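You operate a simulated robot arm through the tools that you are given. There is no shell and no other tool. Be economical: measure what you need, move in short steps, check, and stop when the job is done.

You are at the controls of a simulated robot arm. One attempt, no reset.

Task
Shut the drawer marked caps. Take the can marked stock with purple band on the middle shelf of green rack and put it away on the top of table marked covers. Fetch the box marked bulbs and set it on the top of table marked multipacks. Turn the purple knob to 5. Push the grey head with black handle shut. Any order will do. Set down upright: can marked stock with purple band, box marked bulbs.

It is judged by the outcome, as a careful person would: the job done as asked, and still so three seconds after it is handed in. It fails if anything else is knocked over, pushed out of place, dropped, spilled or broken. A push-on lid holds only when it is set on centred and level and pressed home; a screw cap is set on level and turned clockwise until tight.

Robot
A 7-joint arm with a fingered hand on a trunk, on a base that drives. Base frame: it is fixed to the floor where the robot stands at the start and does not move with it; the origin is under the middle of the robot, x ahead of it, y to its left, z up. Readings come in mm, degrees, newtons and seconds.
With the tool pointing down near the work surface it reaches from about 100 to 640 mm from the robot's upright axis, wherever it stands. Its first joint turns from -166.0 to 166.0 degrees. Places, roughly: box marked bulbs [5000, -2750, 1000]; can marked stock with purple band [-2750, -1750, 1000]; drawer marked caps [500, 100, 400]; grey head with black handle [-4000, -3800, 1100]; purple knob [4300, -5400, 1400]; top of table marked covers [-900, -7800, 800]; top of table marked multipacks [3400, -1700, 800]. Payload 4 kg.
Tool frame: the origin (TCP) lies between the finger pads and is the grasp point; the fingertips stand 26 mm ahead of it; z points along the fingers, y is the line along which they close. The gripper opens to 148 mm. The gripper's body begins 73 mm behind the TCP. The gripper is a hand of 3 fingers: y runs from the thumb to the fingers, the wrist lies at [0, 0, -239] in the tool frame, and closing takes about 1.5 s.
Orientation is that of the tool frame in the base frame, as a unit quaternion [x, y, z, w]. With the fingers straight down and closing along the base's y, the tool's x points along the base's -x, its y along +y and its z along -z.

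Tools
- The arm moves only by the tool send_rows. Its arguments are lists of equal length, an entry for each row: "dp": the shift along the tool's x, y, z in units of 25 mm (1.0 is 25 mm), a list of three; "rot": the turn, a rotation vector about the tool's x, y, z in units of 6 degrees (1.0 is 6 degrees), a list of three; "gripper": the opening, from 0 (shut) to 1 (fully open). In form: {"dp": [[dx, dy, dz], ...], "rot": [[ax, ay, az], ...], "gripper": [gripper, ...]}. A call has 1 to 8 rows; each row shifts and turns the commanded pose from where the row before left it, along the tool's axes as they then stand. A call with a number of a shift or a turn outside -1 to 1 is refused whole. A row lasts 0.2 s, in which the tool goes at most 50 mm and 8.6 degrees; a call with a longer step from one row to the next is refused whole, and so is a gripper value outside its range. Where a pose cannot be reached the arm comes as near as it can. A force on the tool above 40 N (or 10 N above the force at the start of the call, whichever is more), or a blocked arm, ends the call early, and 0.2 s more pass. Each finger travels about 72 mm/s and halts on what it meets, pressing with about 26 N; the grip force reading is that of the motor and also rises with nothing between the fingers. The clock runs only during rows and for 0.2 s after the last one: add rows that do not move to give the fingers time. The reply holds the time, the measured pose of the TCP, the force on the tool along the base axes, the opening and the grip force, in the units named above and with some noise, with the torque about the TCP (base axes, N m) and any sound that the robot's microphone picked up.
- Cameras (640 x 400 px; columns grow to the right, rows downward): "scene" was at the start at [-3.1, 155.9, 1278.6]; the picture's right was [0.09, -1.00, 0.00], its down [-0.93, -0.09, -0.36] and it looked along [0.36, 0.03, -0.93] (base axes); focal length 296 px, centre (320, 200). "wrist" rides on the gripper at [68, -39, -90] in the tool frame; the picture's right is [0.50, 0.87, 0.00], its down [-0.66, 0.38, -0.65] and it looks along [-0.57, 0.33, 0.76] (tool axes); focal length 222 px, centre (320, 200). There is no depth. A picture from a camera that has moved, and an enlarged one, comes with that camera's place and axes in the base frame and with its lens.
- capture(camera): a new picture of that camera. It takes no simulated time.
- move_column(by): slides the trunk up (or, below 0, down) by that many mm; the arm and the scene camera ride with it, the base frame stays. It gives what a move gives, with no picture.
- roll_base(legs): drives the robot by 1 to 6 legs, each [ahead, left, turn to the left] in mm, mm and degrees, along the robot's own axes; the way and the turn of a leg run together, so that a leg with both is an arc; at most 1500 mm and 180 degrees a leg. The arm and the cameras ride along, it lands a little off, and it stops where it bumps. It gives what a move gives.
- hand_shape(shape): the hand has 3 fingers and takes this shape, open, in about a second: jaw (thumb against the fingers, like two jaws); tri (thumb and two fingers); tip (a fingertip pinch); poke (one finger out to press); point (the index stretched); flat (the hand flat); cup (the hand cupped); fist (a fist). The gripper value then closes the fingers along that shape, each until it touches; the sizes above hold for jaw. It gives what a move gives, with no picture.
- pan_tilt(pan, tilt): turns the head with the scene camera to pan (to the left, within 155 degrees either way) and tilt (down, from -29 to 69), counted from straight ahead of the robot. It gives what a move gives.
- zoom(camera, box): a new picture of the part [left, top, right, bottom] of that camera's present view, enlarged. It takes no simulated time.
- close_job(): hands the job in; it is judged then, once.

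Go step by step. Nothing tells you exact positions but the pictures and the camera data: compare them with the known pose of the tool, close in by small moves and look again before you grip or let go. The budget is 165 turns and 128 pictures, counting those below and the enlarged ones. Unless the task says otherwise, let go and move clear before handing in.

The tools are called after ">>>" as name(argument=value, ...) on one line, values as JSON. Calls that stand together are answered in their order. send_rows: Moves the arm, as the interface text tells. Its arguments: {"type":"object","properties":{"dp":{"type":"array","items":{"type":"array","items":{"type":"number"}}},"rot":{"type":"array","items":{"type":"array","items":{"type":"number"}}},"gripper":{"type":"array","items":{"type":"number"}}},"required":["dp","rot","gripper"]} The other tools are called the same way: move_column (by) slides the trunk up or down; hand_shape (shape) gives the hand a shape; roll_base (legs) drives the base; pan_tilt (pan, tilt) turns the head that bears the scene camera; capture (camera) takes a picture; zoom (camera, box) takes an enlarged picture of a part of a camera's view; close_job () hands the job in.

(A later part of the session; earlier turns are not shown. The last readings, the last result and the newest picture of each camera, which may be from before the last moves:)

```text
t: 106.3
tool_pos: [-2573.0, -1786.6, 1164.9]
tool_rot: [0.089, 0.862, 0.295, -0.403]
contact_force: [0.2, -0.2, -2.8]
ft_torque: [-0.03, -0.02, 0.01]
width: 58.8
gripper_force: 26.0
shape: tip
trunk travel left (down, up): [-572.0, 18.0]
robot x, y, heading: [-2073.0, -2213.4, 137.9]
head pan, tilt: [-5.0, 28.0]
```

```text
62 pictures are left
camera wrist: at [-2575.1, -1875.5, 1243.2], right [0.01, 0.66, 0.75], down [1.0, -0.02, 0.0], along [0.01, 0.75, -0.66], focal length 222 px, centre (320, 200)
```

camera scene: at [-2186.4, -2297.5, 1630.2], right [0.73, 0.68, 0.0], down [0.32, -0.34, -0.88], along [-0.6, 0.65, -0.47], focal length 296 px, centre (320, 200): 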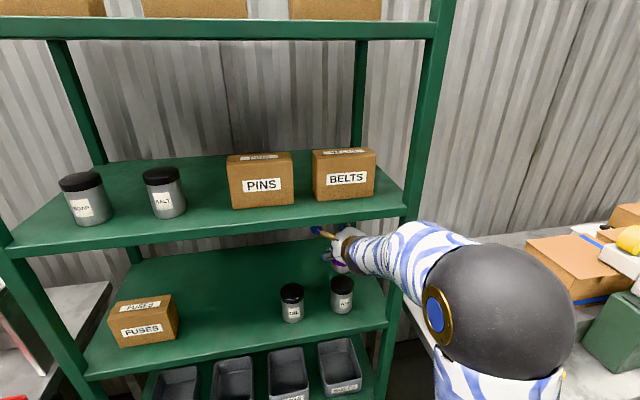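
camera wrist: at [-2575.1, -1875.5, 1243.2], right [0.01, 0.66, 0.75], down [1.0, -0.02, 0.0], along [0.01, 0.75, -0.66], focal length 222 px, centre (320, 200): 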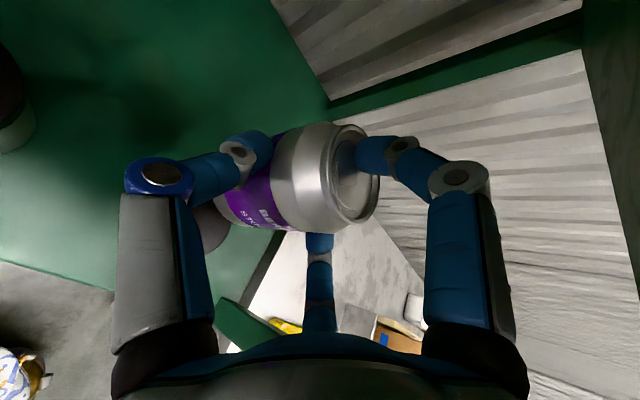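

The can is clear of the jar. I'll raise 6 mm more and back the base straight out.

>>> send_rows(dp=[[0.18, 0.104, -0.12]], rot=[[0, 0, 0]], gripper=[0.1])

>>> roll_base(legs=[[-200, 0, 0], [-400, 0, 0]])

>>> capture(camera="scene")

```text
t: 106.7
tool_pos: [-2573.1, -1787.5, 1171.0]
tool_rot: [0.089, 0.861, 0.294, -0.404]
contact_force: [0.1, 0.6, -3.4]
ft_torque: [-0.05, -0.03, 0.01]
width: 58.6
gripper_force: 26.2
shape: tip
trunk travel left (down, up): [-572.0, 18.0]
robot x, y, heading: [-2070.0, -2214.2, 137.8]
head pan, tilt: [-5.0, 28.0]
```

```text
t: 110.4
tool_pos: [-2122.8, -2193.9, 1170.1]
tool_rot: [0.09, 0.862, 0.294, -0.404]
contact_force: [0.2, -0.4, -3.9]
ft_torque: [-0.07, -0.05, 0.0]
width: 59.1
gripper_force: 26.5
shape: tip
trunk travel left (down, up): [-572.0, 18.0]
robot x, y, heading: [-1622.3, -2616.7, 137.8]
head pan, tilt: [-5.0, 28.0]
```

```text
61 pictures are left
camera scene: at [-1736.7, -2704.7, 1630.2], right [0.73, 0.68, 0.0], down [0.32, -0.34, -0.88], along [-0.6, 0.65, -0.47], focal length 296 px, centre (320, 200)
```

scene: 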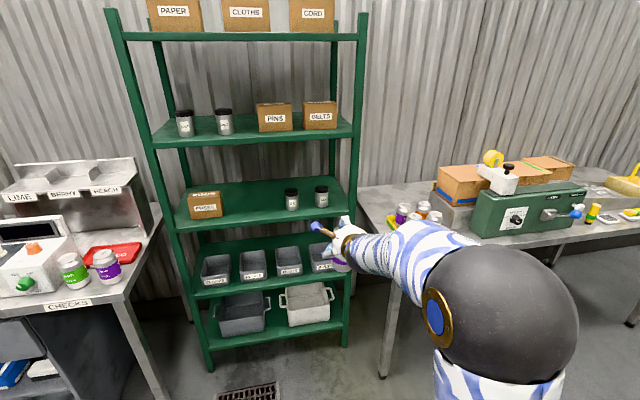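

The can is out with everything else in place. Next is the covers table, so I'll look toward (-900, -7800).

>>> roll_base(legs=[[0, 0, 140]])

>>> pan_tilt(pan=0, tilt=12)

>>> capture(camera="scene")

```text
t: 116.8
tool_pos: [-1455.1, -3258.6, 1170.9]
tool_rot: [0.793, -0.348, 0.294, 0.403]
contact_force: [0.5, -0.5, -3.5]
ft_torque: [0.04, -0.02, -0.02]
width: 58.5
gripper_force: 26.0
shape: tip
trunk travel left (down, up): [-572.0, 18.0]
robot x, y, heading: [-1619.6, -2616.7, -77.8]
head pan, tilt: [-5.0, 28.0]
```

```text
t: 117.6
tool_pos: [-1456.4, -3258.4, 1169.0]
tool_rot: [0.794, -0.348, 0.294, 0.403]
contact_force: [-0.1, 0.2, -3.8]
ft_torque: [0.06, -0.01, -0.01]
width: 58.5
gripper_force: 26.0
shape: tip
trunk travel left (down, up): [-572.0, 18.0]
robot x, y, heading: [-1623.1, -2619.8, -77.7]
head pan, tilt: [0.0, 12.0]
```

```text
60 pictures are left
camera scene: at [-1463.0, -2620.4, 1656.0], right [-0.98, -0.21, 0.0], down [-0.04, 0.2, -0.98], along [0.21, -0.96, -0.21], focal length 296 px, centre (320, 200)
```

scene: 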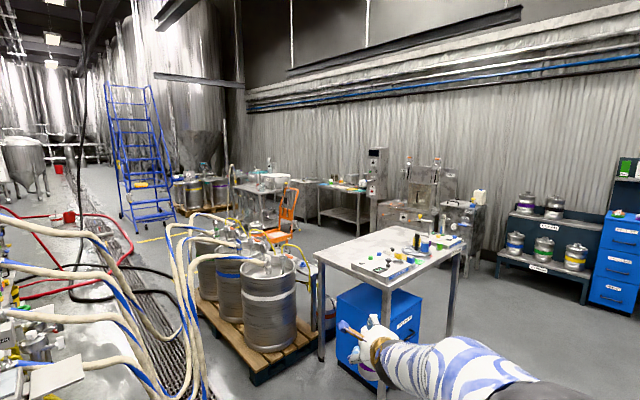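

>>> zoom(camera="scene", box=[224, 120, 480, 280])

```text
2.50 times, centred on (352, 200) of scene
camera zoom: at [-1463.0, -2620.4, 1656.0], right [-0.98, -0.21, 0.0], down [-0.04, 0.2, -0.98], along [0.21, -0.96, -0.21], focal length 739 px, centre (240, 200)
```

zoom: 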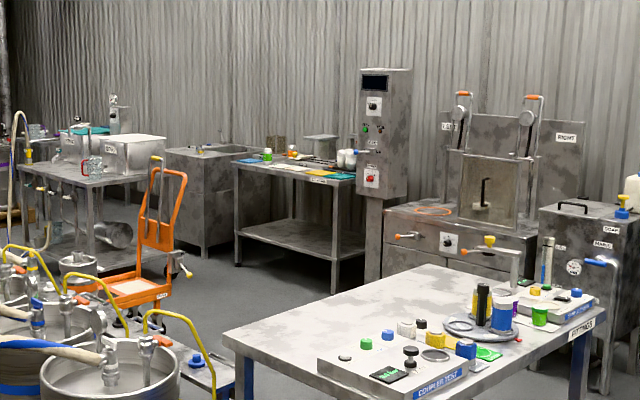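

The covers table is beyond the fittings table, and the way past it is on the right. I'll pull the can in closer and drive the first stage.

>>> send_rows(dp=[[-0.433, -0.25, -0.866], [-0.433, -0.25, -0.866], [-0.433, -0.25, -0.866], [-0.433, -0.25, -0.866], [-0.433, -0.25, -0.866], [-0.433, -0.25, -0.866]], rot=[[0, 0, 0], [0, 0, 0], [0, 0, 0], [0, 0, 0], [0, 0, 0], [0, 0, 0]], gripper=[0.1, 0.1, 0.1, 0.1, 0.1, 0.1])

>>> roll_base(legs=[[700, -700, 0], [700, -700, 0], [700, 80, 0]])

>>> pan_tilt(pan=10, tilt=20)

>>> capture(camera="scene")

```text
t: 119.0
tool_pos: [-1486.5, -3110.5, 1169.1]
tool_rot: [0.793, -0.348, 0.295, 0.404]
contact_force: [0.3, 0.5, -3.5]
ft_torque: [0.06, -0.04, -0.01]
width: 58.2
gripper_force: 26.2
shape: tip
trunk travel left (down, up): [-572.0, 18.0]
robot x, y, heading: [-1618.8, -2618.6, -77.6]
head pan, tilt: [0.0, 12.0]
```

```text
t: 132.3
tool_pos: [-2381.2, -5430.3, 1170.3]
tool_rot: [0.789, -0.358, 0.289, 0.407]
contact_force: [0.6, -0.3, -3.6]
ft_torque: [0.08, 0.03, 0.04]
width: 58.1
gripper_force: 25.6
shape: tip
trunk travel left (down, up): [-572.0, 18.0]
robot x, y, heading: [-2499.4, -4935.7, -79.1]
head pan, tilt: [0.0, 12.0]
```

```text
t: 133.0
tool_pos: [-2381.0, -5430.6, 1169.4]
tool_rot: [0.789, -0.358, 0.291, 0.406]
contact_force: [-0.2, 0.6, -4.0]
ft_torque: [0.01, 0.01, 0.01]
width: 58.2
gripper_force: 25.4
shape: tip
trunk travel left (down, up): [-572.0, 18.0]
robot x, y, heading: [-2500.6, -4936.9, -79.3]
head pan, tilt: [10.0, 20.0]
```

```text
58 pictures are left
camera scene: at [-2329.1, -4935.2, 1643.1], right [-0.94, -0.35, 0.0], down [-0.12, 0.32, -0.94], along [0.33, -0.88, -0.34], focal length 296 px, centre (320, 200)
```

scene: 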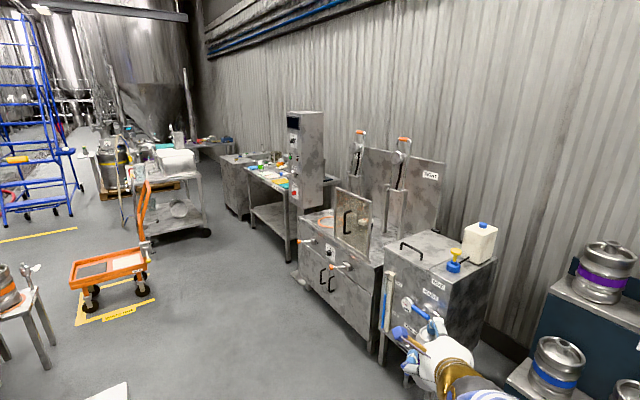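

I can see the covers table to the left of the tall control box, along the wall. I'll drive up the corridor, keeping the arm pointed along it, then turn to face the table.

>>> roll_base(legs=[[503, -124, 0], [0, 0, 42], [1300, 0, 0], [1250, 0, 0]])

>>> pan_tilt(pan=-60, tilt=30)

>>> capture(camera="scene")

```text
t: 150.2
tool_pos: [-78.0, -7340.0, 1169.9]
tool_rot: [0.864, -0.061, 0.413, 0.281]
contact_force: [0.1, -0.5, -4.9]
ft_torque: [0.07, 0.05, 0.0]
width: 57.6
gripper_force: 26.1
shape: tip
trunk travel left (down, up): [-572.0, 18.0]
robot x, y, heading: [-494.6, -7043.0, -38.4]
head pan, tilt: [10.0, 20.0]
```

```text
t: 151.6
tool_pos: [-77.4, -7339.3, 1169.0]
tool_rot: [0.864, -0.061, 0.413, 0.28]
contact_force: [0.5, 0.1, -3.4]
ft_torque: [0.02, 0.07, 0.0]
width: 57.8
gripper_force: 26.4
shape: tip
trunk travel left (down, up): [-572.0, 18.0]
robot x, y, heading: [-490.1, -7043.4, -38.4]
head pan, tilt: [-60.0, 30.0]
```

```text
57 pictures are left
camera scene: at [-456.9, -6976.9, 1627.0], right [-0.99, 0.15, 0.0], down [0.07, 0.49, -0.87], along [-0.13, -0.86, -0.5], focal length 296 px, centre (320, 200)
```

scene: 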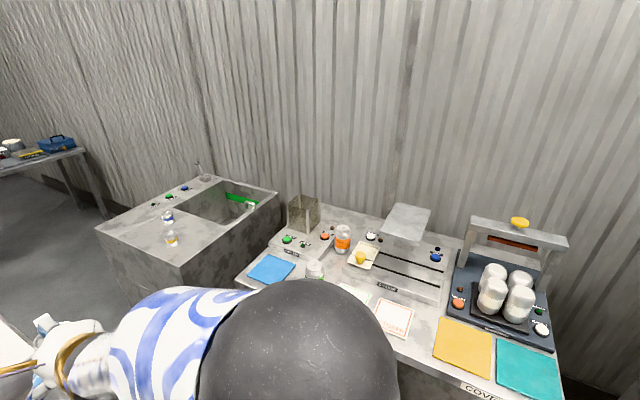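

The covers table is crowded, so I need a free patch. I'll shift away a little, turn to face the table and look down at it.

>>> roll_base(legs=[[-120, 130, 0], [0, 0, -88.5]])

>>> pan_tilt(pan=0, tilt=42)

>>> capture(camera="scene")

>>> capture(camera="wrist")

```text
t: 156.9
tool_pos: [-807.3, -7277.5, 1168.3]
tool_rot: [-0.566, 0.656, -0.092, -0.491]
contact_force: [-0.4, 0.3, -3.9]
ft_torque: [0.04, -0.05, 0.0]
width: 57.5
gripper_force: 26.3
shape: tip
trunk travel left (down, up): [-572.0, 18.0]
robot x, y, heading: [-505.0, -6866.4, -128.9]
head pan, tilt: [-60.0, 30.0]
```

```text
t: 158.2
tool_pos: [-807.0, -7276.4, 1170.0]
tool_rot: [-0.566, 0.656, -0.092, -0.491]
contact_force: [0.6, -0.3, -4.0]
ft_torque: [0.06, -0.02, -0.01]
width: 57.6
gripper_force: 26.2
shape: tip
trunk travel left (down, up): [-572.0, 18.0]
robot x, y, heading: [-503.9, -6865.8, -129.1]
head pan, tilt: [0.0, 42.0]
```

```text
56 pictures are left
camera scene: at [-402.5, -6978.9, 1608.7], right [-0.78, 0.63, 0.0], down [0.42, 0.52, -0.74], along [-0.47, -0.58, -0.67], focal length 296 px, centre (320, 200)
```

scene: 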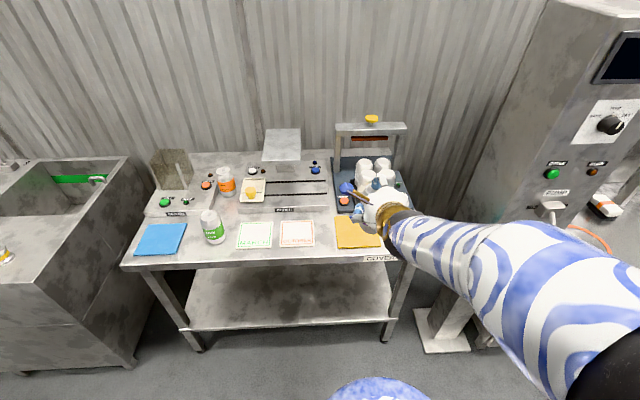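

```text
55 pictures are left
camera wrist: at [-717.4, -7273.0, 1247.7], right [-0.66, -0.03, 0.75], down [-0.04, 1.0, 0.0], along [-0.75, -0.03, -0.66], focal length 222 px, centre (320, 200)
```

wrist: 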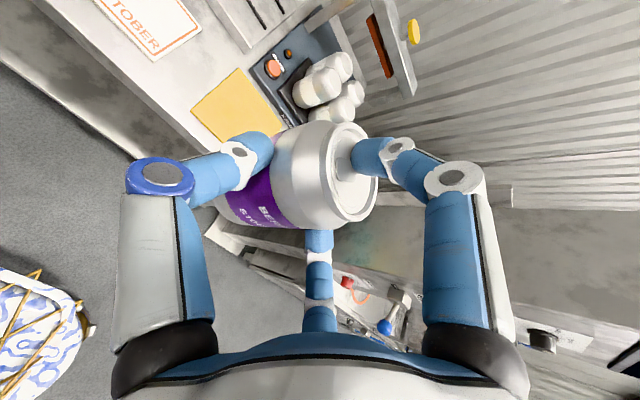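

>>> zoom(camera="scene", box=[110, 140, 430, 340])

```text
2.00 times, centred on (270, 240) of scene
camera zoom: at [-402.5, -6978.9, 1608.7], right [-0.78, 0.63, 0.0], down [0.42, 0.52, -0.74], along [-0.47, -0.58, -0.67], focal length 591 px, centre (420, 120)
```

zoom: 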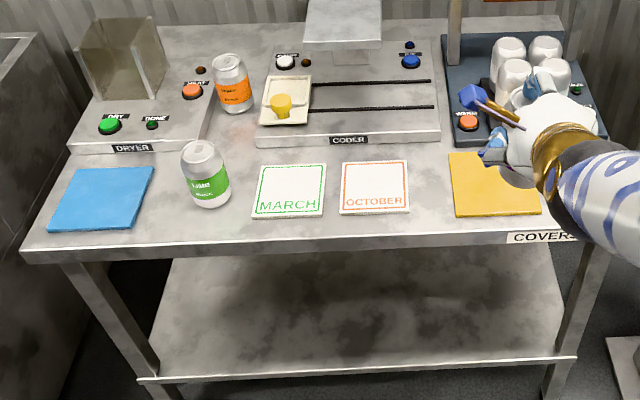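

The table top is at about z 800, and there's a clear gap between the OCTOBER card and the yellow cloth, centred near (-860, -7507). I'll drive so the can is above it.

>>> roll_base(legs=[[0, 100, 0], [195, 0, 0]])

>>> move_column(by=-170)

>>> capture(camera="wrist")

>>> capture(camera="scene")

```text
t: 160.6
tool_pos: [-854.6, -7492.3, 1168.1]
tool_rot: [-0.565, 0.657, -0.091, -0.491]
contact_force: [-0.2, 0.0, -3.7]
ft_torque: [0.05, -0.03, 0.0]
width: 57.4
gripper_force: 26.3
shape: tip
trunk travel left (down, up): [-572.0, 18.0]
robot x, y, heading: [-552.5, -7081.0, -129.0]
head pan, tilt: [0.0, 42.0]
```

```text
t: 162.5
tool_pos: [-851.7, -7491.7, 999.0]
tool_rot: [-0.566, 0.657, -0.092, -0.49]
contact_force: [0.7, -0.7, -3.6]
ft_torque: [0.07, -0.03, 0.01]
width: 57.1
gripper_force: 25.8
shape: tip
trunk travel left (down, up): [-402.0, 188.0]
robot x, y, heading: [-554.2, -7080.0, -129.2]
head pan, tilt: [0.0, 42.0]
```

```text
53 pictures are left
camera wrist: at [-764.1, -7487.5, 1077.7], right [-0.66, -0.03, 0.75], down [-0.04, 1.0, 0.0], along [-0.75, -0.03, -0.66], focal length 222 px, centre (320, 200)
```

wrist: 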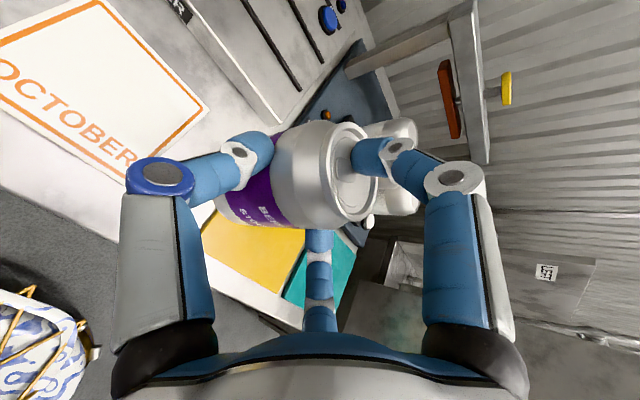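

```text
52 pictures are left
camera scene: at [-448.3, -7194.2, 1438.7], right [-0.78, 0.63, 0.0], down [0.42, 0.52, -0.74], along [-0.47, -0.58, -0.67], focal length 296 px, centre (320, 200)
```

scene: 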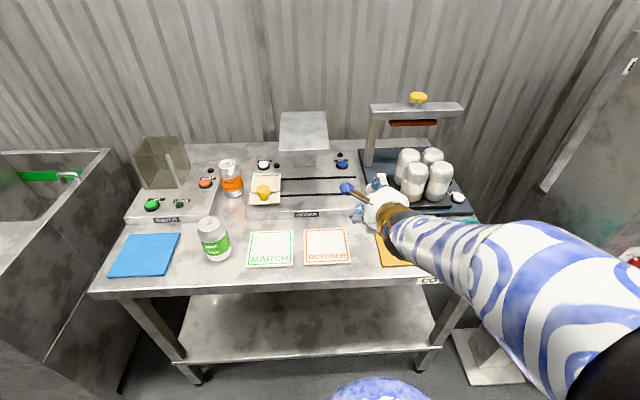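

It's aligned above the gap. I'll lower most of the way with the trunk, then in small steps.

>>> move_column(by=-85)

>>> send_rows(dp=[[-0.12, -0.069, 0.08], [-0.12, -0.069, 0.08], [0, 0, 0]], rot=[[0, 0, 0], [0, 0, 0], [0, 0, 0]], gripper=[0.1, 0.1, 0.1])

>>> zoom(camera="scene", box=[270, 160, 462, 280])

>>> capture(camera="wrist")

```text
t: 163.7
tool_pos: [-853.3, -7490.8, 914.0]
tool_rot: [-0.565, 0.657, -0.091, -0.491]
contact_force: [-0.3, 0.0, -3.7]
ft_torque: [0.08, -0.06, -0.02]
width: 57.2
gripper_force: 25.9
shape: tip
trunk travel left (down, up): [-317.0, 273.0]
robot x, y, heading: [-553.3, -7083.9, -129.2]
head pan, tilt: [0.0, 42.0]
```

```text
t: 164.5
tool_pos: [-852.4, -7491.3, 905.7]
tool_rot: [-0.566, 0.656, -0.091, -0.491]
contact_force: [1.6, -0.6, -1.7]
ft_torque: [-0.06, -0.08, 0.01]
width: 57.4
gripper_force: 26.2
shape: tip
trunk travel left (down, up): [-317.0, 273.0]
robot x, y, heading: [-550.1, -7081.0, -129.2]
head pan, tilt: [0.0, 42.0]
```

```text
3.33 times, centred on (366, 220) of scene
camera zoom: at [-448.0, -7194.3, 1353.7], right [-0.78, 0.63, 0.0], down [0.42, 0.52, -0.74], along [-0.47, -0.58, -0.67], focal length 985 px, centre (167, 133)
```

zoom: 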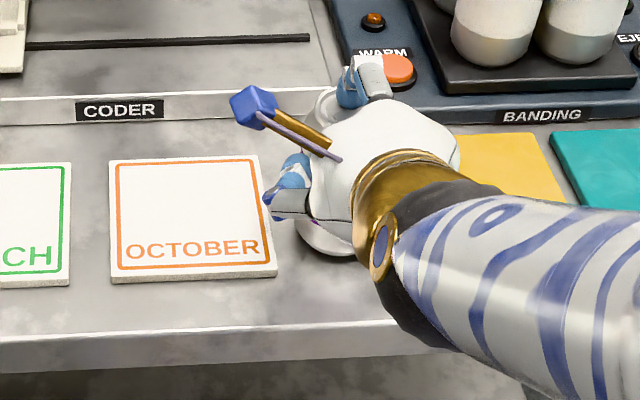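

```text
50 pictures are left
camera wrist: at [-763.4, -7487.8, 984.4], right [-0.66, -0.03, 0.75], down [-0.04, 1.0, 0.0], along [-0.75, -0.03, -0.66], focal length 222 px, centre (320, 200)
```

wrist: 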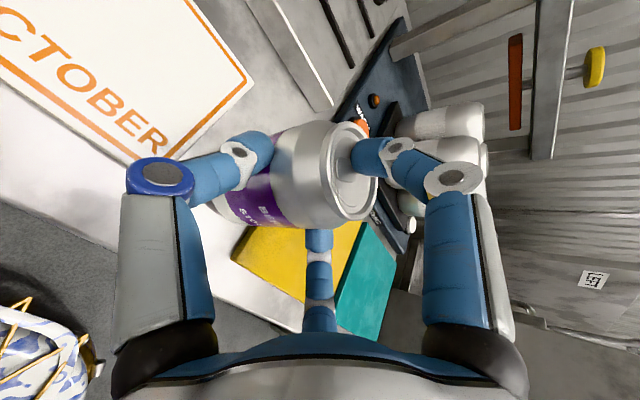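

The base is beginning to touch. I'll lower another few millimetres until it carries the weight.

>>> send_rows(dp=[[-0.06, -0.035, 0.04], [-0.06, -0.035, 0.04], [0, 0, 0]], rot=[[0, 0, 0], [0, 0, 0], [0, 0, 0]], gripper=[0.1, 0.1, 0.1])

```text
t: 165.3
tool_pos: [-852.9, -7491.2, 902.2]
tool_rot: [-0.564, 0.656, -0.092, -0.493]
contact_force: [4.7, -0.2, 12.6]
ft_torque: [-0.5, 0.01, 0.05]
width: 57.6
gripper_force: 26.0
shape: tip
trunk travel left (down, up): [-317.0, 273.0]
robot x, y, heading: [-550.7, -7082.8, -129.3]
head pan, tilt: [0.0, 42.0]
```

It's seated firmly. I'll ease off 1.5 mm and open slowly.

>>> send_rows(dp=[[0.045, 0.026, -0.03], [0, 0, 0], [0, 0, 0], [0, 0, 0], [0, 0, 0], [0, 0, 0]], rot=[[0, 0, 0], [0, 0, 0], [0, 0, 0], [0, 0, 0], [0, 0, 0], [0, 0, 0]], gripper=[0.39, 0.42, 0.48, 0.54, 0.6, 0.62])

>>> capture(camera="wrist")

>>> zoom(camera="scene", box=[270, 160, 462, 280])

```text
t: 166.7
tool_pos: [-853.7, -7490.3, 904.5]
tool_rot: [-0.564, 0.657, -0.092, -0.491]
contact_force: [0.5, -0.5, -0.1]
ft_torque: [0.02, 0.02, 0.02]
width: 91.2
gripper_force: 0.1
shape: tip
trunk travel left (down, up): [-317.0, 273.0]
robot x, y, heading: [-550.4, -7085.4, -129.1]
head pan, tilt: [0.0, 42.0]
```

```text
49 pictures are left
camera wrist: at [-763.9, -7487.1, 982.5], right [-0.66, -0.03, 0.75], down [-0.04, 1.0, 0.0], along [-0.75, -0.03, -0.66], focal length 222 px, centre (320, 200)
```

wrist: 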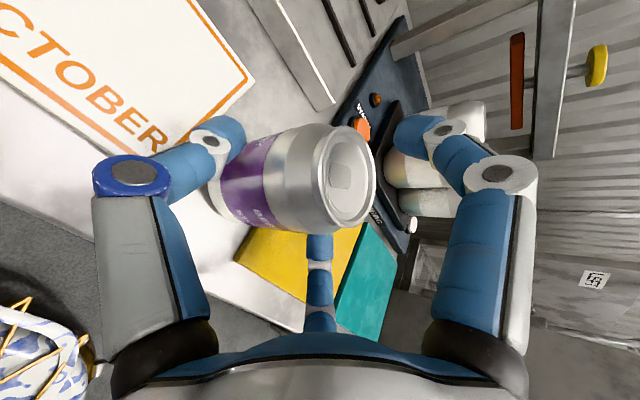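

```text
3.33 times, centred on (366, 220) of scene
camera zoom: at [-448.2, -7194.1, 1353.7], right [-0.78, 0.63, 0.0], down [0.42, 0.52, -0.74], along [-0.47, -0.58, -0.67], focal length 985 px, centre (167, 133)
```

zoom: 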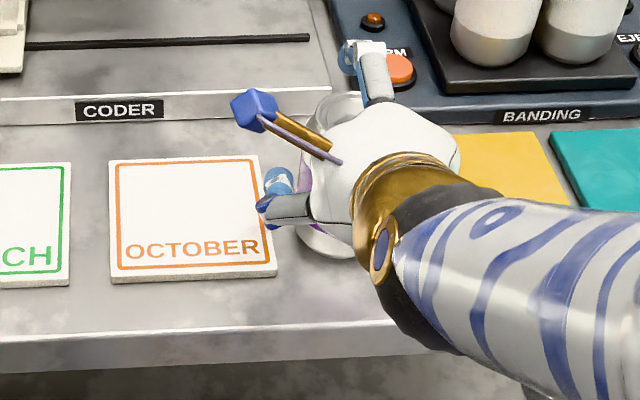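

The can stands free. I'll pull the hand back along its axis.

>>> send_rows(dp=[[0, 0, -0.6], [0, 0, -1], [0, 0, -1], [0, 0, -1], [0, 0, -1], [0, 0, -1]], rot=[[0, 0, 0], [0, 0, 0], [0, 0, 0], [0, 0, 0], [0, 0, 0], [0, 0, 0]], gripper=[0.62, 0.62, 0.62, 0.62, 0.62, 0.62])

>>> move_column(by=200)

>>> roll_base(legs=[[-250, 0, 0]])

>>> capture(camera="scene")

```text
t: 168.1
tool_pos: [-794.0, -7414.0, 918.9]
tool_rot: [-0.585, 0.698, -0.093, -0.402]
contact_force: [-0.2, 1.0, -0.2]
ft_torque: [0.0, 0.04, -0.01]
width: 91.3
gripper_force: 0.1
shape: tip
out of reach, approached as far as the arm can: row 4, 5
trunk travel left (down, up): [-317.0, 273.0]
robot x, y, heading: [-551.5, -7080.8, -128.9]
head pan, tilt: [0.0, 42.0]
stopped in row 6: the arm was blocked; the commanded pose is now the measured one
```

```text
t: 170.3
tool_pos: [-792.7, -7413.6, 1118.9]
tool_rot: [-0.585, 0.697, -0.093, -0.404]
contact_force: [0.1, 0.6, -0.2]
ft_torque: [-0.02, 0.01, 0.04]
width: 91.3
gripper_force: 0.0
shape: tip
trunk travel left (down, up): [-517.0, 73.0]
robot x, y, heading: [-549.3, -7082.6, -128.8]
head pan, tilt: [0.0, 42.0]
```

```text
t: 172.1
tool_pos: [-633.9, -7213.9, 1119.2]
tool_rot: [-0.585, 0.697, -0.093, -0.403]
contact_force: [-1.0, -0.5, -0.5]
ft_torque: [-0.02, -0.02, 0.01]
width: 91.3
gripper_force: 0.1
shape: tip
trunk travel left (down, up): [-517.0, 73.0]
robot x, y, heading: [-393.4, -6883.4, -129.1]
head pan, tilt: [0.0, 42.0]
```

```text
47 pictures are left
camera scene: at [-287.7, -6996.8, 1553.7], right [-0.77, 0.63, 0.0], down [0.42, 0.52, -0.74], along [-0.47, -0.58, -0.67], focal length 296 px, centre (320, 200)
```

scene: 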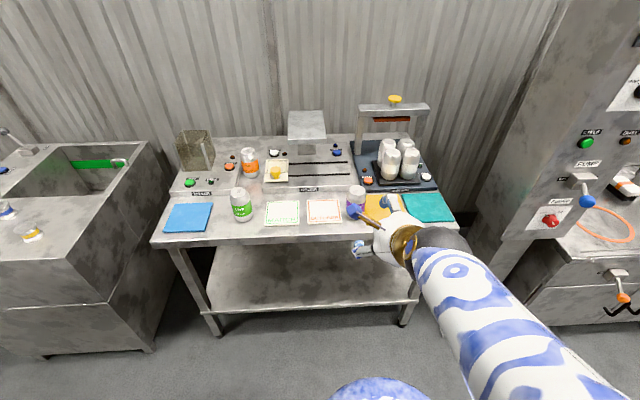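

The stock can stands upright on the covers table. Next is the grey head near (-4000, -3800), so I'll drive back along the corridor.

>>> roll_base(legs=[[0, 0, -84.5], [1285, 0, 0], [1285, 0, 0], [1139, -602, 0]])

>>> pan_tilt(pan=0, tilt=22)

>>> capture(camera="scene")

```text
t: 194.2
tool_pos: [-3515.2, -4170.0, 1119.1]
tool_rot: [0.034, 0.909, 0.202, -0.362]
contact_force: [0.6, 0.1, -0.6]
ft_torque: [-0.01, 0.03, -0.03]
width: 91.2
gripper_force: 0.0
shape: tip
trunk travel left (down, up): [-517.0, 73.0]
robot x, y, heading: [-3161.5, -4376.2, 146.7]
head pan, tilt: [0.0, 42.0]
```

```text
t: 195.1
tool_pos: [-3514.4, -4172.0, 1118.5]
tool_rot: [0.034, 0.91, 0.202, -0.362]
contact_force: [-0.6, 0.0, 1.1]
ft_torque: [-0.02, -0.01, 0.02]
width: 91.1
gripper_force: 0.3
shape: tip
trunk travel left (down, up): [-517.0, 73.0]
robot x, y, heading: [-3161.3, -4376.9, 146.8]
head pan, tilt: [0.0, 22.0]
```

```text
46 pictures are left
camera scene: at [-3267.8, -4486.8, 1584.7], right [0.55, 0.84, 0.0], down [0.31, -0.21, -0.93], along [-0.78, 0.51, -0.38], focal length 296 px, centre (320, 200)
```

scene: 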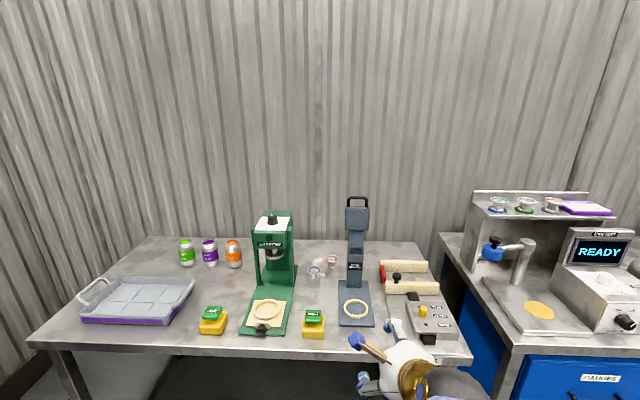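

>>> zoom(camera="scene", box=[296, 180, 424, 340])

```text
2.50 times, centred on (360, 260) of scene
camera zoom: at [-3267.8, -4486.8, 1584.7], right [0.55, 0.84, 0.0], down [0.31, -0.21, -0.93], along [-0.78, 0.51, -0.38], focal length 739 px, centre (220, 50)
```

zoom: 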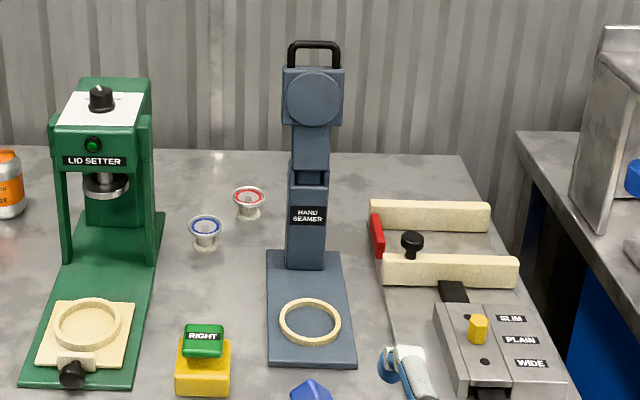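

The grey head is the raised "hand seamer" arm, hinged at the post. I'll hook its handle from behind with closed fingers, pull it forward over centre, then press it down. First I straighten and raise the hand and drive closer.

>>> send_rows(dp=[[0, 0, 0], [0, 0, 0], [0, 0, 0], [0, 0, 0], [0, 0, 0], [0, 0, 0], [0, 0, 0]], rot=[[0.48, -0.83, 0], [0.48, -0.83, 0], [0.48, -0.83, 0], [0.48, -0.83, 0], [0.48, -0.83, 0], [0, 0, 0], [0, 0, 0]], gripper=[0.4, 0.2, 0, 0, 0, 0, 0])

>>> move_column(by=70)

>>> roll_base(legs=[[360, 0, 0]])

>>> capture(camera="scene")

>>> capture(camera="wrist")

```text
t: 196.7
tool_pos: [-3516.0, -4171.9, 1118.3]
tool_rot: [0.031, 0.984, 0.075, -0.159]
contact_force: [0.4, 0.3, 0.0]
ft_torque: [0.03, 0.01, -0.03]
width: 0.1
gripper_force: 26.1
shape: tip
trunk travel left (down, up): [-517.0, 73.0]
robot x, y, heading: [-3157.2, -4377.0, 146.5]
head pan, tilt: [0.0, 22.0]
```

```text
t: 197.8
tool_pos: [-3515.7, -4171.3, 1190.4]
tool_rot: [0.031, 0.984, 0.075, -0.16]
contact_force: [0.4, -0.4, -0.1]
ft_torque: [-0.03, 0.0, 0.0]
width: 0.3
gripper_force: 26.3
shape: tip
trunk travel left (down, up): [-587.0, 3.0]
robot x, y, heading: [-3159.1, -4377.2, 146.7]
head pan, tilt: [0.0, 22.0]
```

```text
t: 200.1
tool_pos: [-3816.3, -3972.7, 1189.1]
tool_rot: [0.031, 0.984, 0.075, -0.158]
contact_force: [-1.0, -0.3, 0.5]
ft_torque: [0.01, -0.03, 0.0]
width: 0.0
gripper_force: 25.5
shape: tip
trunk travel left (down, up): [-587.0, 3.0]
robot x, y, heading: [-3460.2, -4180.3, 146.7]
head pan, tilt: [0.0, 22.0]
```

```text
44 pictures are left
camera scene: at [-3568.5, -4289.0, 1654.8], right [0.55, 0.83, 0.0], down [0.31, -0.21, -0.93], along [-0.77, 0.51, -0.38], focal length 296 px, centre (320, 200)
```

scene: 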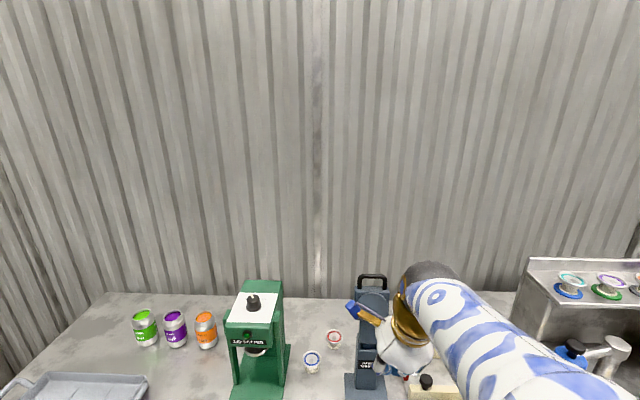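

```text
43 pictures are left
camera wrist: at [-3855.5, -4022.6, 1289.4], right [-0.4, 0.87, 0.28], down [0.85, 0.25, 0.46], along [0.33, 0.42, -0.84], focal length 222 px, centre (320, 200)
```

wrist: 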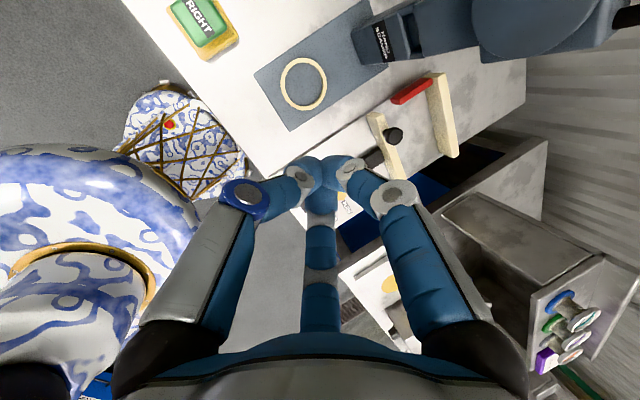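

The handle bar is at about (-3994, -3856, 1212), laterally in line with the hand. I'll raise above it and reach past.

>>> send_rows(dp=[[0.264, 0.153, -0.825], [0.264, 0.153, -0.825], [0.264, 0.153, -0.825], [0.975, 0.563, 0.416], [0.975, 0.563, 0.416], [0.975, 0.563, 0.416], [0.975, 0.563, 0.416], [0.975, 0.563, 0.416]], rot=[[0, 0, 0], [0, 0, 0], [0, 0, 0], [0, 0, 0], [0, 0, 0], [0, 0, 0], [0, 0, 0], [0, 0, 0]], gripper=[0, 0, 0, 0, 0, 0, 0, 0])

>>> send_rows(dp=[[0.975, 0.563, 0.416], [0.975, 0.563, 0.416], [0.975, 0.563, 0.416], [0.975, 0.563, 0.416]], rot=[[0, 0, 0], [0, 0, 0], [0, 0, 0], [0, 0, 0]], gripper=[0, 0, 0, 0])

>>> capture(camera="wrist")

```text
t: 201.9
tool_pos: [-3938.5, -3887.6, 1252.4]
tool_rot: [0.031, 0.984, 0.074, -0.158]
contact_force: [-0.3, -0.5, 0.1]
ft_torque: [-0.03, -0.03, -0.01]
width: 0.1
gripper_force: 26.3
shape: tip
trunk travel left (down, up): [-587.0, 3.0]
robot x, y, heading: [-3457.0, -4180.5, 146.6]
head pan, tilt: [0.0, 22.0]
```

```text
t: 202.9
tool_pos: [-4038.6, -3823.1, 1254.5]
tool_rot: [0.031, 0.984, 0.075, -0.158]
contact_force: [0.3, 0.6, 0.1]
ft_torque: [0.02, -0.03, 0.01]
width: 0.2
gripper_force: 25.8
shape: tip
trunk travel left (down, up): [-587.0, 3.0]
robot x, y, heading: [-3457.5, -4181.2, 146.4]
head pan, tilt: [0.0, 22.0]
```

```text
42 pictures are left
camera wrist: at [-4079.1, -3872.0, 1355.5], right [-0.4, 0.87, 0.28], down [0.85, 0.25, 0.46], along [0.33, 0.42, -0.84], focal length 222 px, centre (320, 200)
```

wrist: 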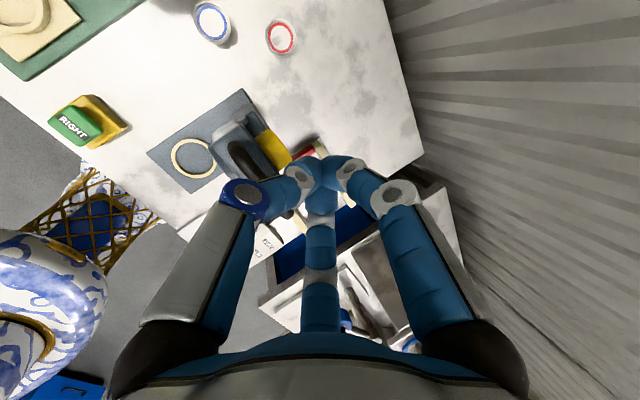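

The fingertips are past the handle bar. I'll lower 50 mm behind it and pull back gently.

>>> send_rows(dp=[[-0.3, -0.173, 0.938], [-0.3, -0.173, 0.938], [-0.406, -0.235, -0.173], [-0.406, -0.235, -0.173], [-0.406, -0.235, -0.173], [-0.406, -0.235, -0.173]], rot=[[0, 0, 0], [0, 0, 0], [0, 0, 0], [0, 0, 0], [0, 0, 0], [0, 0, 0]], gripper=[0, 0, 0, 0, 0, 0])

>>> send_rows(dp=[[-0.406, -0.235, -0.173], [-0.406, -0.235, -0.173], [-0.406, -0.235, -0.173], [-0.406, -0.235, -0.173]], rot=[[0, 0, 0], [0, 0, 0], [0, 0, 0], [0, 0, 0]], gripper=[0, 0, 0, 0])

>>> capture(camera="wrist")

>>> zoom(camera="scene", box=[300, 240, 460, 400])

```text
t: 204.3
tool_pos: [-3998.2, -3852.8, 1204.5]
tool_rot: [0.032, 0.984, 0.075, -0.159]
contact_force: [0.3, 0.5, 0.5]
ft_torque: [0.0, 0.04, 0.01]
width: 0.2
gripper_force: 25.5
shape: tip
trunk travel left (down, up): [-587.0, 3.0]
robot x, y, heading: [-3461.2, -4184.6, 146.8]
head pan, tilt: [0.0, 22.0]
```

```text
t: 205.3
tool_pos: [-3956.8, -3880.3, 1204.3]
tool_rot: [0.032, 0.984, 0.076, -0.159]
contact_force: [0.9, 1.3, 0.9]
ft_torque: [0.02, 0.01, 0.02]
width: 0.0
gripper_force: 26.0
shape: tip
trunk travel left (down, up): [-587.0, 3.0]
robot x, y, heading: [-3459.0, -4181.2, 146.7]
head pan, tilt: [0.0, 22.0]
```

```text
41 pictures are left
camera wrist: at [-3996.8, -3929.6, 1304.7], right [-0.4, 0.87, 0.28], down [0.85, 0.25, 0.46], along [0.33, 0.42, -0.84], focal length 222 px, centre (320, 200)
```

wrist: 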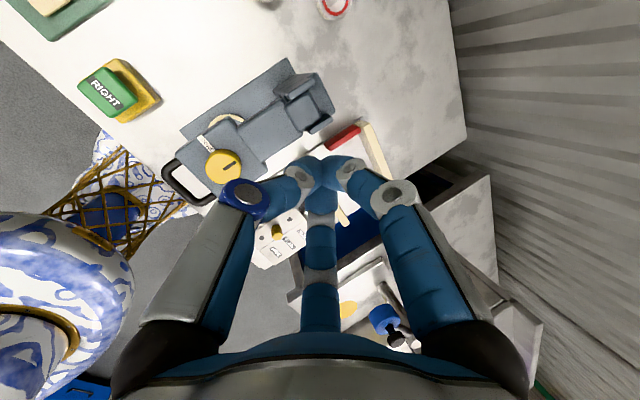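

```text
2.50 times, centred on (380, 320) of scene
camera zoom: at [-3567.8, -4289.5, 1654.8], right [0.55, 0.83, 0.0], down [0.31, -0.21, -0.93], along [-0.77, 0.51, -0.37], focal length 739 px, centre (170, -100)
```

zoom: 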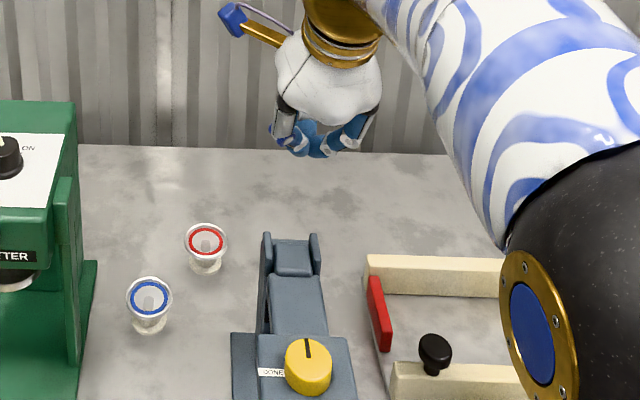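

The head swung over and down. I'll move above its front edge, clear of the yellow knob, and press to make sure it's fully shut.

>>> send_rows(dp=[[-0.893, -0.516, -0.382], [-0.893, -0.516, -0.382], [-0.893, -0.516, -0.382], [-0.893, -0.516, -0.382], [-0.893, -0.516, -0.382]], rot=[[0, 0, 0], [0, 0, 0], [0, 0, 0], [0, 0, 0], [0, 0, 0]], gripper=[0, 0, 0, 0, 0])

>>> move_column(by=-150)

>>> capture(camera="wrist")

>>> zoom(camera="scene", box=[300, 200, 460, 360])

```text
t: 206.5
tool_pos: [-3842.5, -3956.1, 1203.7]
tool_rot: [0.031, 0.984, 0.075, -0.159]
contact_force: [-0.5, 0.2, 0.4]
ft_torque: [-0.03, 0.0, 0.0]
width: 0.0
gripper_force: 26.5
shape: tip
trunk travel left (down, up): [-587.0, 3.0]
robot x, y, heading: [-3458.4, -4177.5, 146.6]
head pan, tilt: [0.0, 22.0]
```

```text
t: 208.2
tool_pos: [-3843.3, -3956.3, 1054.9]
tool_rot: [0.031, 0.984, 0.076, -0.159]
contact_force: [0.5, 0.1, -0.2]
ft_torque: [-0.04, -0.02, 0.04]
width: 0.0
gripper_force: 25.5
shape: tip
trunk travel left (down, up): [-437.0, 153.0]
robot x, y, heading: [-3458.4, -4179.7, 146.7]
head pan, tilt: [0.0, 22.0]
```

```text
39 pictures are left
camera wrist: at [-3882.7, -4005.1, 1155.5], right [-0.4, 0.87, 0.28], down [0.85, 0.25, 0.46], along [0.33, 0.42, -0.84], focal length 222 px, centre (320, 200)
```

wrist: 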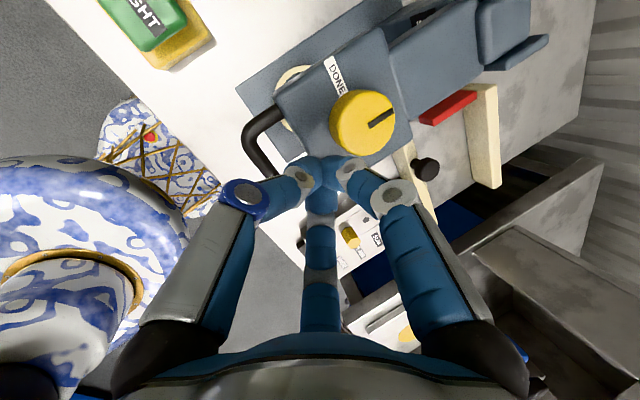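

```text
2.50 times, centred on (380, 280) of scene
camera zoom: at [-3567.9, -4289.4, 1504.8], right [0.55, 0.83, 0.0], down [0.31, -0.21, -0.93], along [-0.77, 0.51, -0.37], focal length 739 px, centre (170, 0)
```

zoom: 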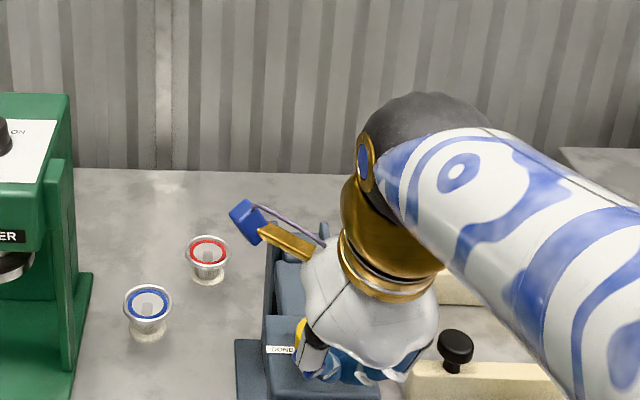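

I'll shift back slightly so the tips press on the black handle, then press down in small steps.

>>> send_rows(dp=[[-0.91, -0.525, -0.389], [-0.12, -0.069, 0.375], [-0.12, -0.069, 0.375], [-0.12, -0.069, 0.375], [-0.12, -0.069, 0.375], [-0.12, -0.069, 0.375]], rot=[[0, 0, 0], [0, 0, 0], [0, 0, 0], [0, 0, 0], [0, 0, 0], [0, 0, 0]], gripper=[0, 0, 0, 0, 0, 0])

>>> capture(camera="wrist")

```text
t: 209.6
tool_pos: [-3817.8, -3972.5, 1012.0]
tool_rot: [0.031, 0.982, 0.079, -0.166]
contact_force: [12.8, -6.3, 29.4]
ft_torque: [-0.13, -0.2, 0.03]
width: 0.1
gripper_force: 26.2
shape: tip
trunk travel left (down, up): [-437.0, 153.0]
robot x, y, heading: [-3462.8, -4180.7, 146.6]
head pan, tilt: [0.0, 22.0]
stopped in row 6: the force on the tool passed its limit at 47 N (the readings are from after the stop); the commanded pose is now the measured one
```

```text
37 pictures are left
camera wrist: at [-3856.7, -4023.1, 1113.7], right [-0.39, 0.87, 0.29], down [0.86, 0.24, 0.45], along [0.32, 0.43, -0.85], focal length 222 px, centre (320, 200)
```

wrist: 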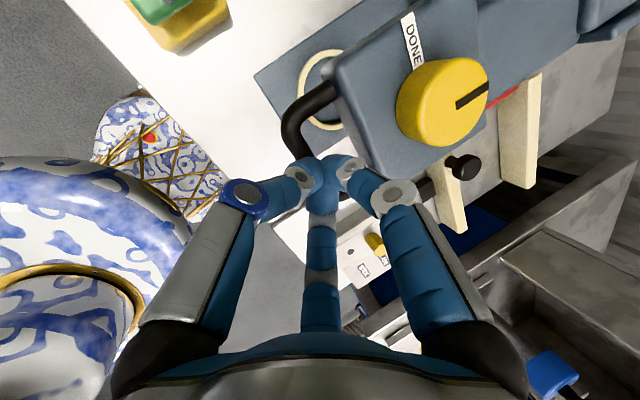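

The handle resisted 47 N at its stop, so the head is shut. I'll lift off, back out and drive toward the other side of the room.

>>> move_column(by=120)

>>> roll_base(legs=[[-500, 0, 0], [0, 0, -97.3], [1170, 0, 0], [1170, 0, 0], [1170, 0, 0], [1170, 0, 0]])

>>> pan_tilt(pan=-82, tilt=15)

>>> capture(camera="scene")

```text
t: 211.1
tool_pos: [-3821.5, -3972.0, 1130.0]
tool_rot: [0.032, 0.983, 0.078, -0.163]
contact_force: [-0.3, 0.0, 0.0]
ft_torque: [0.01, 0.01, -0.03]
width: 0.0
gripper_force: 25.6
shape: tip
trunk travel left (down, up): [-557.0, 33.0]
robot x, y, heading: [-3460.3, -4182.6, 146.7]
head pan, tilt: [0.0, 22.0]
```

```text
t: 240.4
tool_pos: [57.7, -373.8, 1130.3]
tool_rot: [0.741, 0.647, 0.172, -0.056]
contact_force: [0.0, -0.7, -0.2]
ft_torque: [0.02, 0.0, 0.01]
width: 0.0
gripper_force: 26.2
shape: tip
trunk travel left (down, up): [-557.0, 33.0]
robot x, y, heading: [-173.4, -718.8, 52.5]
head pan, tilt: [0.0, 22.0]
```

```text
t: 242.0
tool_pos: [57.9, -374.5, 1130.5]
tool_rot: [0.741, 0.647, 0.172, -0.054]
contact_force: [-0.1, -0.5, -0.7]
ft_torque: [0.01, 0.02, 0.01]
width: 0.1
gripper_force: 26.3
shape: tip
trunk travel left (down, up): [-557.0, 33.0]
robot x, y, heading: [-176.0, -721.9, 52.4]
head pan, tilt: [-82.0, 15.0]
```

```text
36 pictures are left
camera scene: at [-250.5, -722.5, 1636.2], right [-0.49, -0.87, 0.0], down [-0.23, 0.13, -0.97], along [0.84, -0.47, -0.26], focal length 296 px, centre (320, 200)
```

scene: 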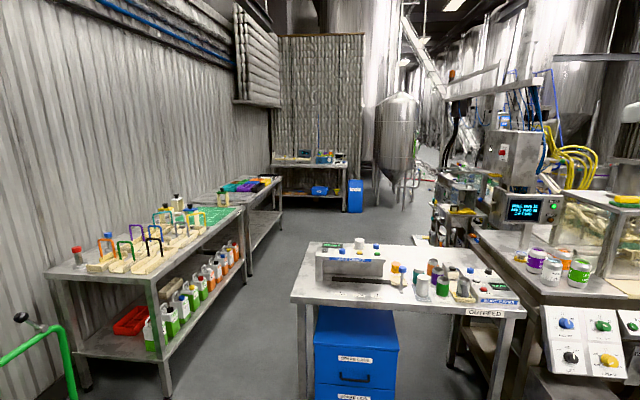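

The aisle leads to a table along the left wall, likely multipacks, and to a bench at the end where the bulbs box should be. I'll zoom in.

>>> zoom(camera="scene", box=[200, 140, 376, 250])

```text
3.64 times, centred on (288, 195) of scene
camera zoom: at [-250.5, -722.5, 1636.2], right [-0.49, -0.87, 0.0], down [-0.23, 0.13, -0.97], along [0.84, -0.47, -0.26], focal length 1075 px, centre (436, 218)
```

zoom: 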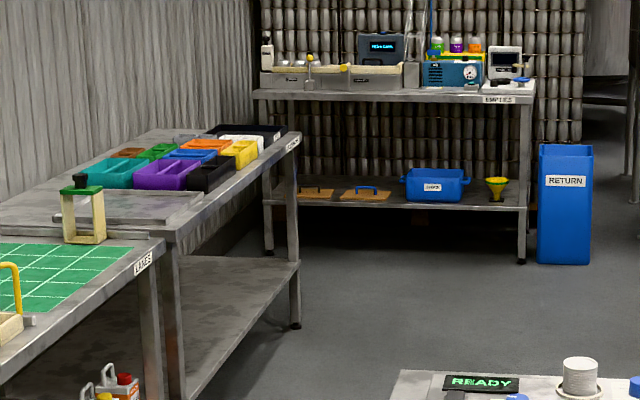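

The bench at the end is EMPTIES and the left table has a label I can't read yet. I'll drive up the aisle centre and look.

>>> roll_base(legs=[[0, 0, -89.3], [700, 650, 0], [1350, 0, 0], [1250, 0, 0]])

>>> pan_tilt(pan=15, tilt=20)

>>> capture(camera="scene")

```text
t: 263.1
tool_pos: [3230.3, -2400.8, 1129.2]
tool_rot: [0.982, -0.059, 0.161, 0.082]
contact_force: [-0.5, 0.1, -0.5]
ft_torque: [-0.02, -0.01, -0.01]
width: 0.1
gripper_force: 26.2
shape: tip
trunk travel left (down, up): [-557.0, 33.0]
robot x, y, heading: [2882.9, -2169.2, -36.8]
head pan, tilt: [-82.0, 15.0]
```

```text
t: 264.8
tool_pos: [3231.2, -2401.4, 1130.1]
tool_rot: [0.982, -0.06, 0.16, 0.082]
contact_force: [-0.1, 0.1, -0.2]
ft_torque: [-0.02, 0.03, 0.0]
width: 0.0
gripper_force: 25.8
shape: tip
trunk travel left (down, up): [-557.0, 33.0]
robot x, y, heading: [2881.1, -2169.9, -36.7]
head pan, tilt: [15.0, 20.0]
```

```text
34 pictures are left
camera scene: at [3010.8, -2049.3, 1628.1], right [-0.37, -0.93, 0.0], down [-0.32, 0.13, -0.94], along [0.87, -0.35, -0.34], focal length 296 px, centre (320, 200)
```

scene: 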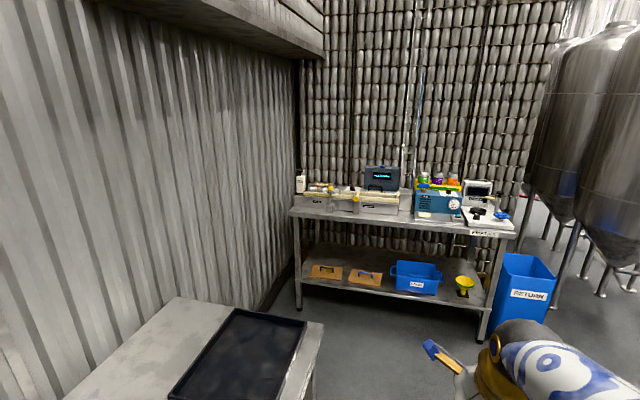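

>>> zoom(camera="scene", box=[270, 150, 550, 325])

>>> pan_tilt(pan=75, tilt=42)

>>> capture(camera="scene")

```text
2.29 times, centred on (410, 238) of scene
camera zoom: at [3010.8, -2049.3, 1628.1], right [-0.37, -0.93, 0.0], down [-0.32, 0.13, -0.94], along [0.87, -0.35, -0.34], focal length 676 px, centre (114, 114)
```

zoom: 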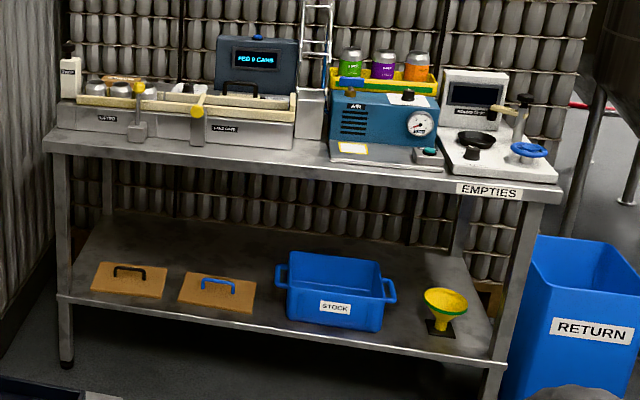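

```text
t: 266.1
tool_pos: [3232.3, -2400.0, 1130.5]
tool_rot: [0.982, -0.06, 0.161, 0.082]
contact_force: [-0.1, -0.4, -0.4]
ft_torque: [0.02, 0.01, 0.02]
width: 0.0
gripper_force: 26.1
shape: tip
trunk travel left (down, up): [-557.0, 33.0]
robot x, y, heading: [2881.7, -2172.3, -36.4]
head pan, tilt: [75.0, 42.0]
```

```text
32 pictures are left
camera scene: at [2989.8, -1963.1, 1593.7], right [0.62, -0.78, 0.0], down [-0.52, -0.42, -0.74], along [0.58, 0.46, -0.67], focal length 296 px, centre (320, 200)
```

scene: 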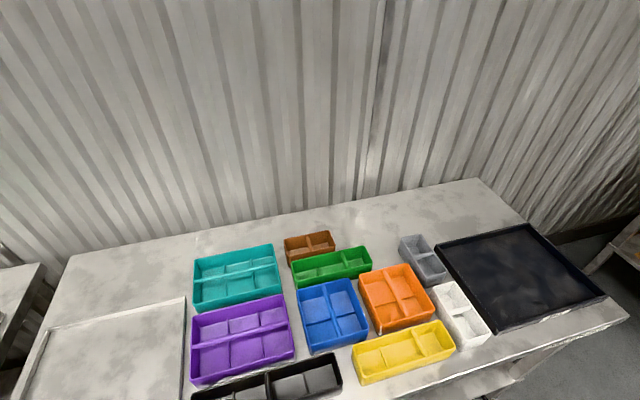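

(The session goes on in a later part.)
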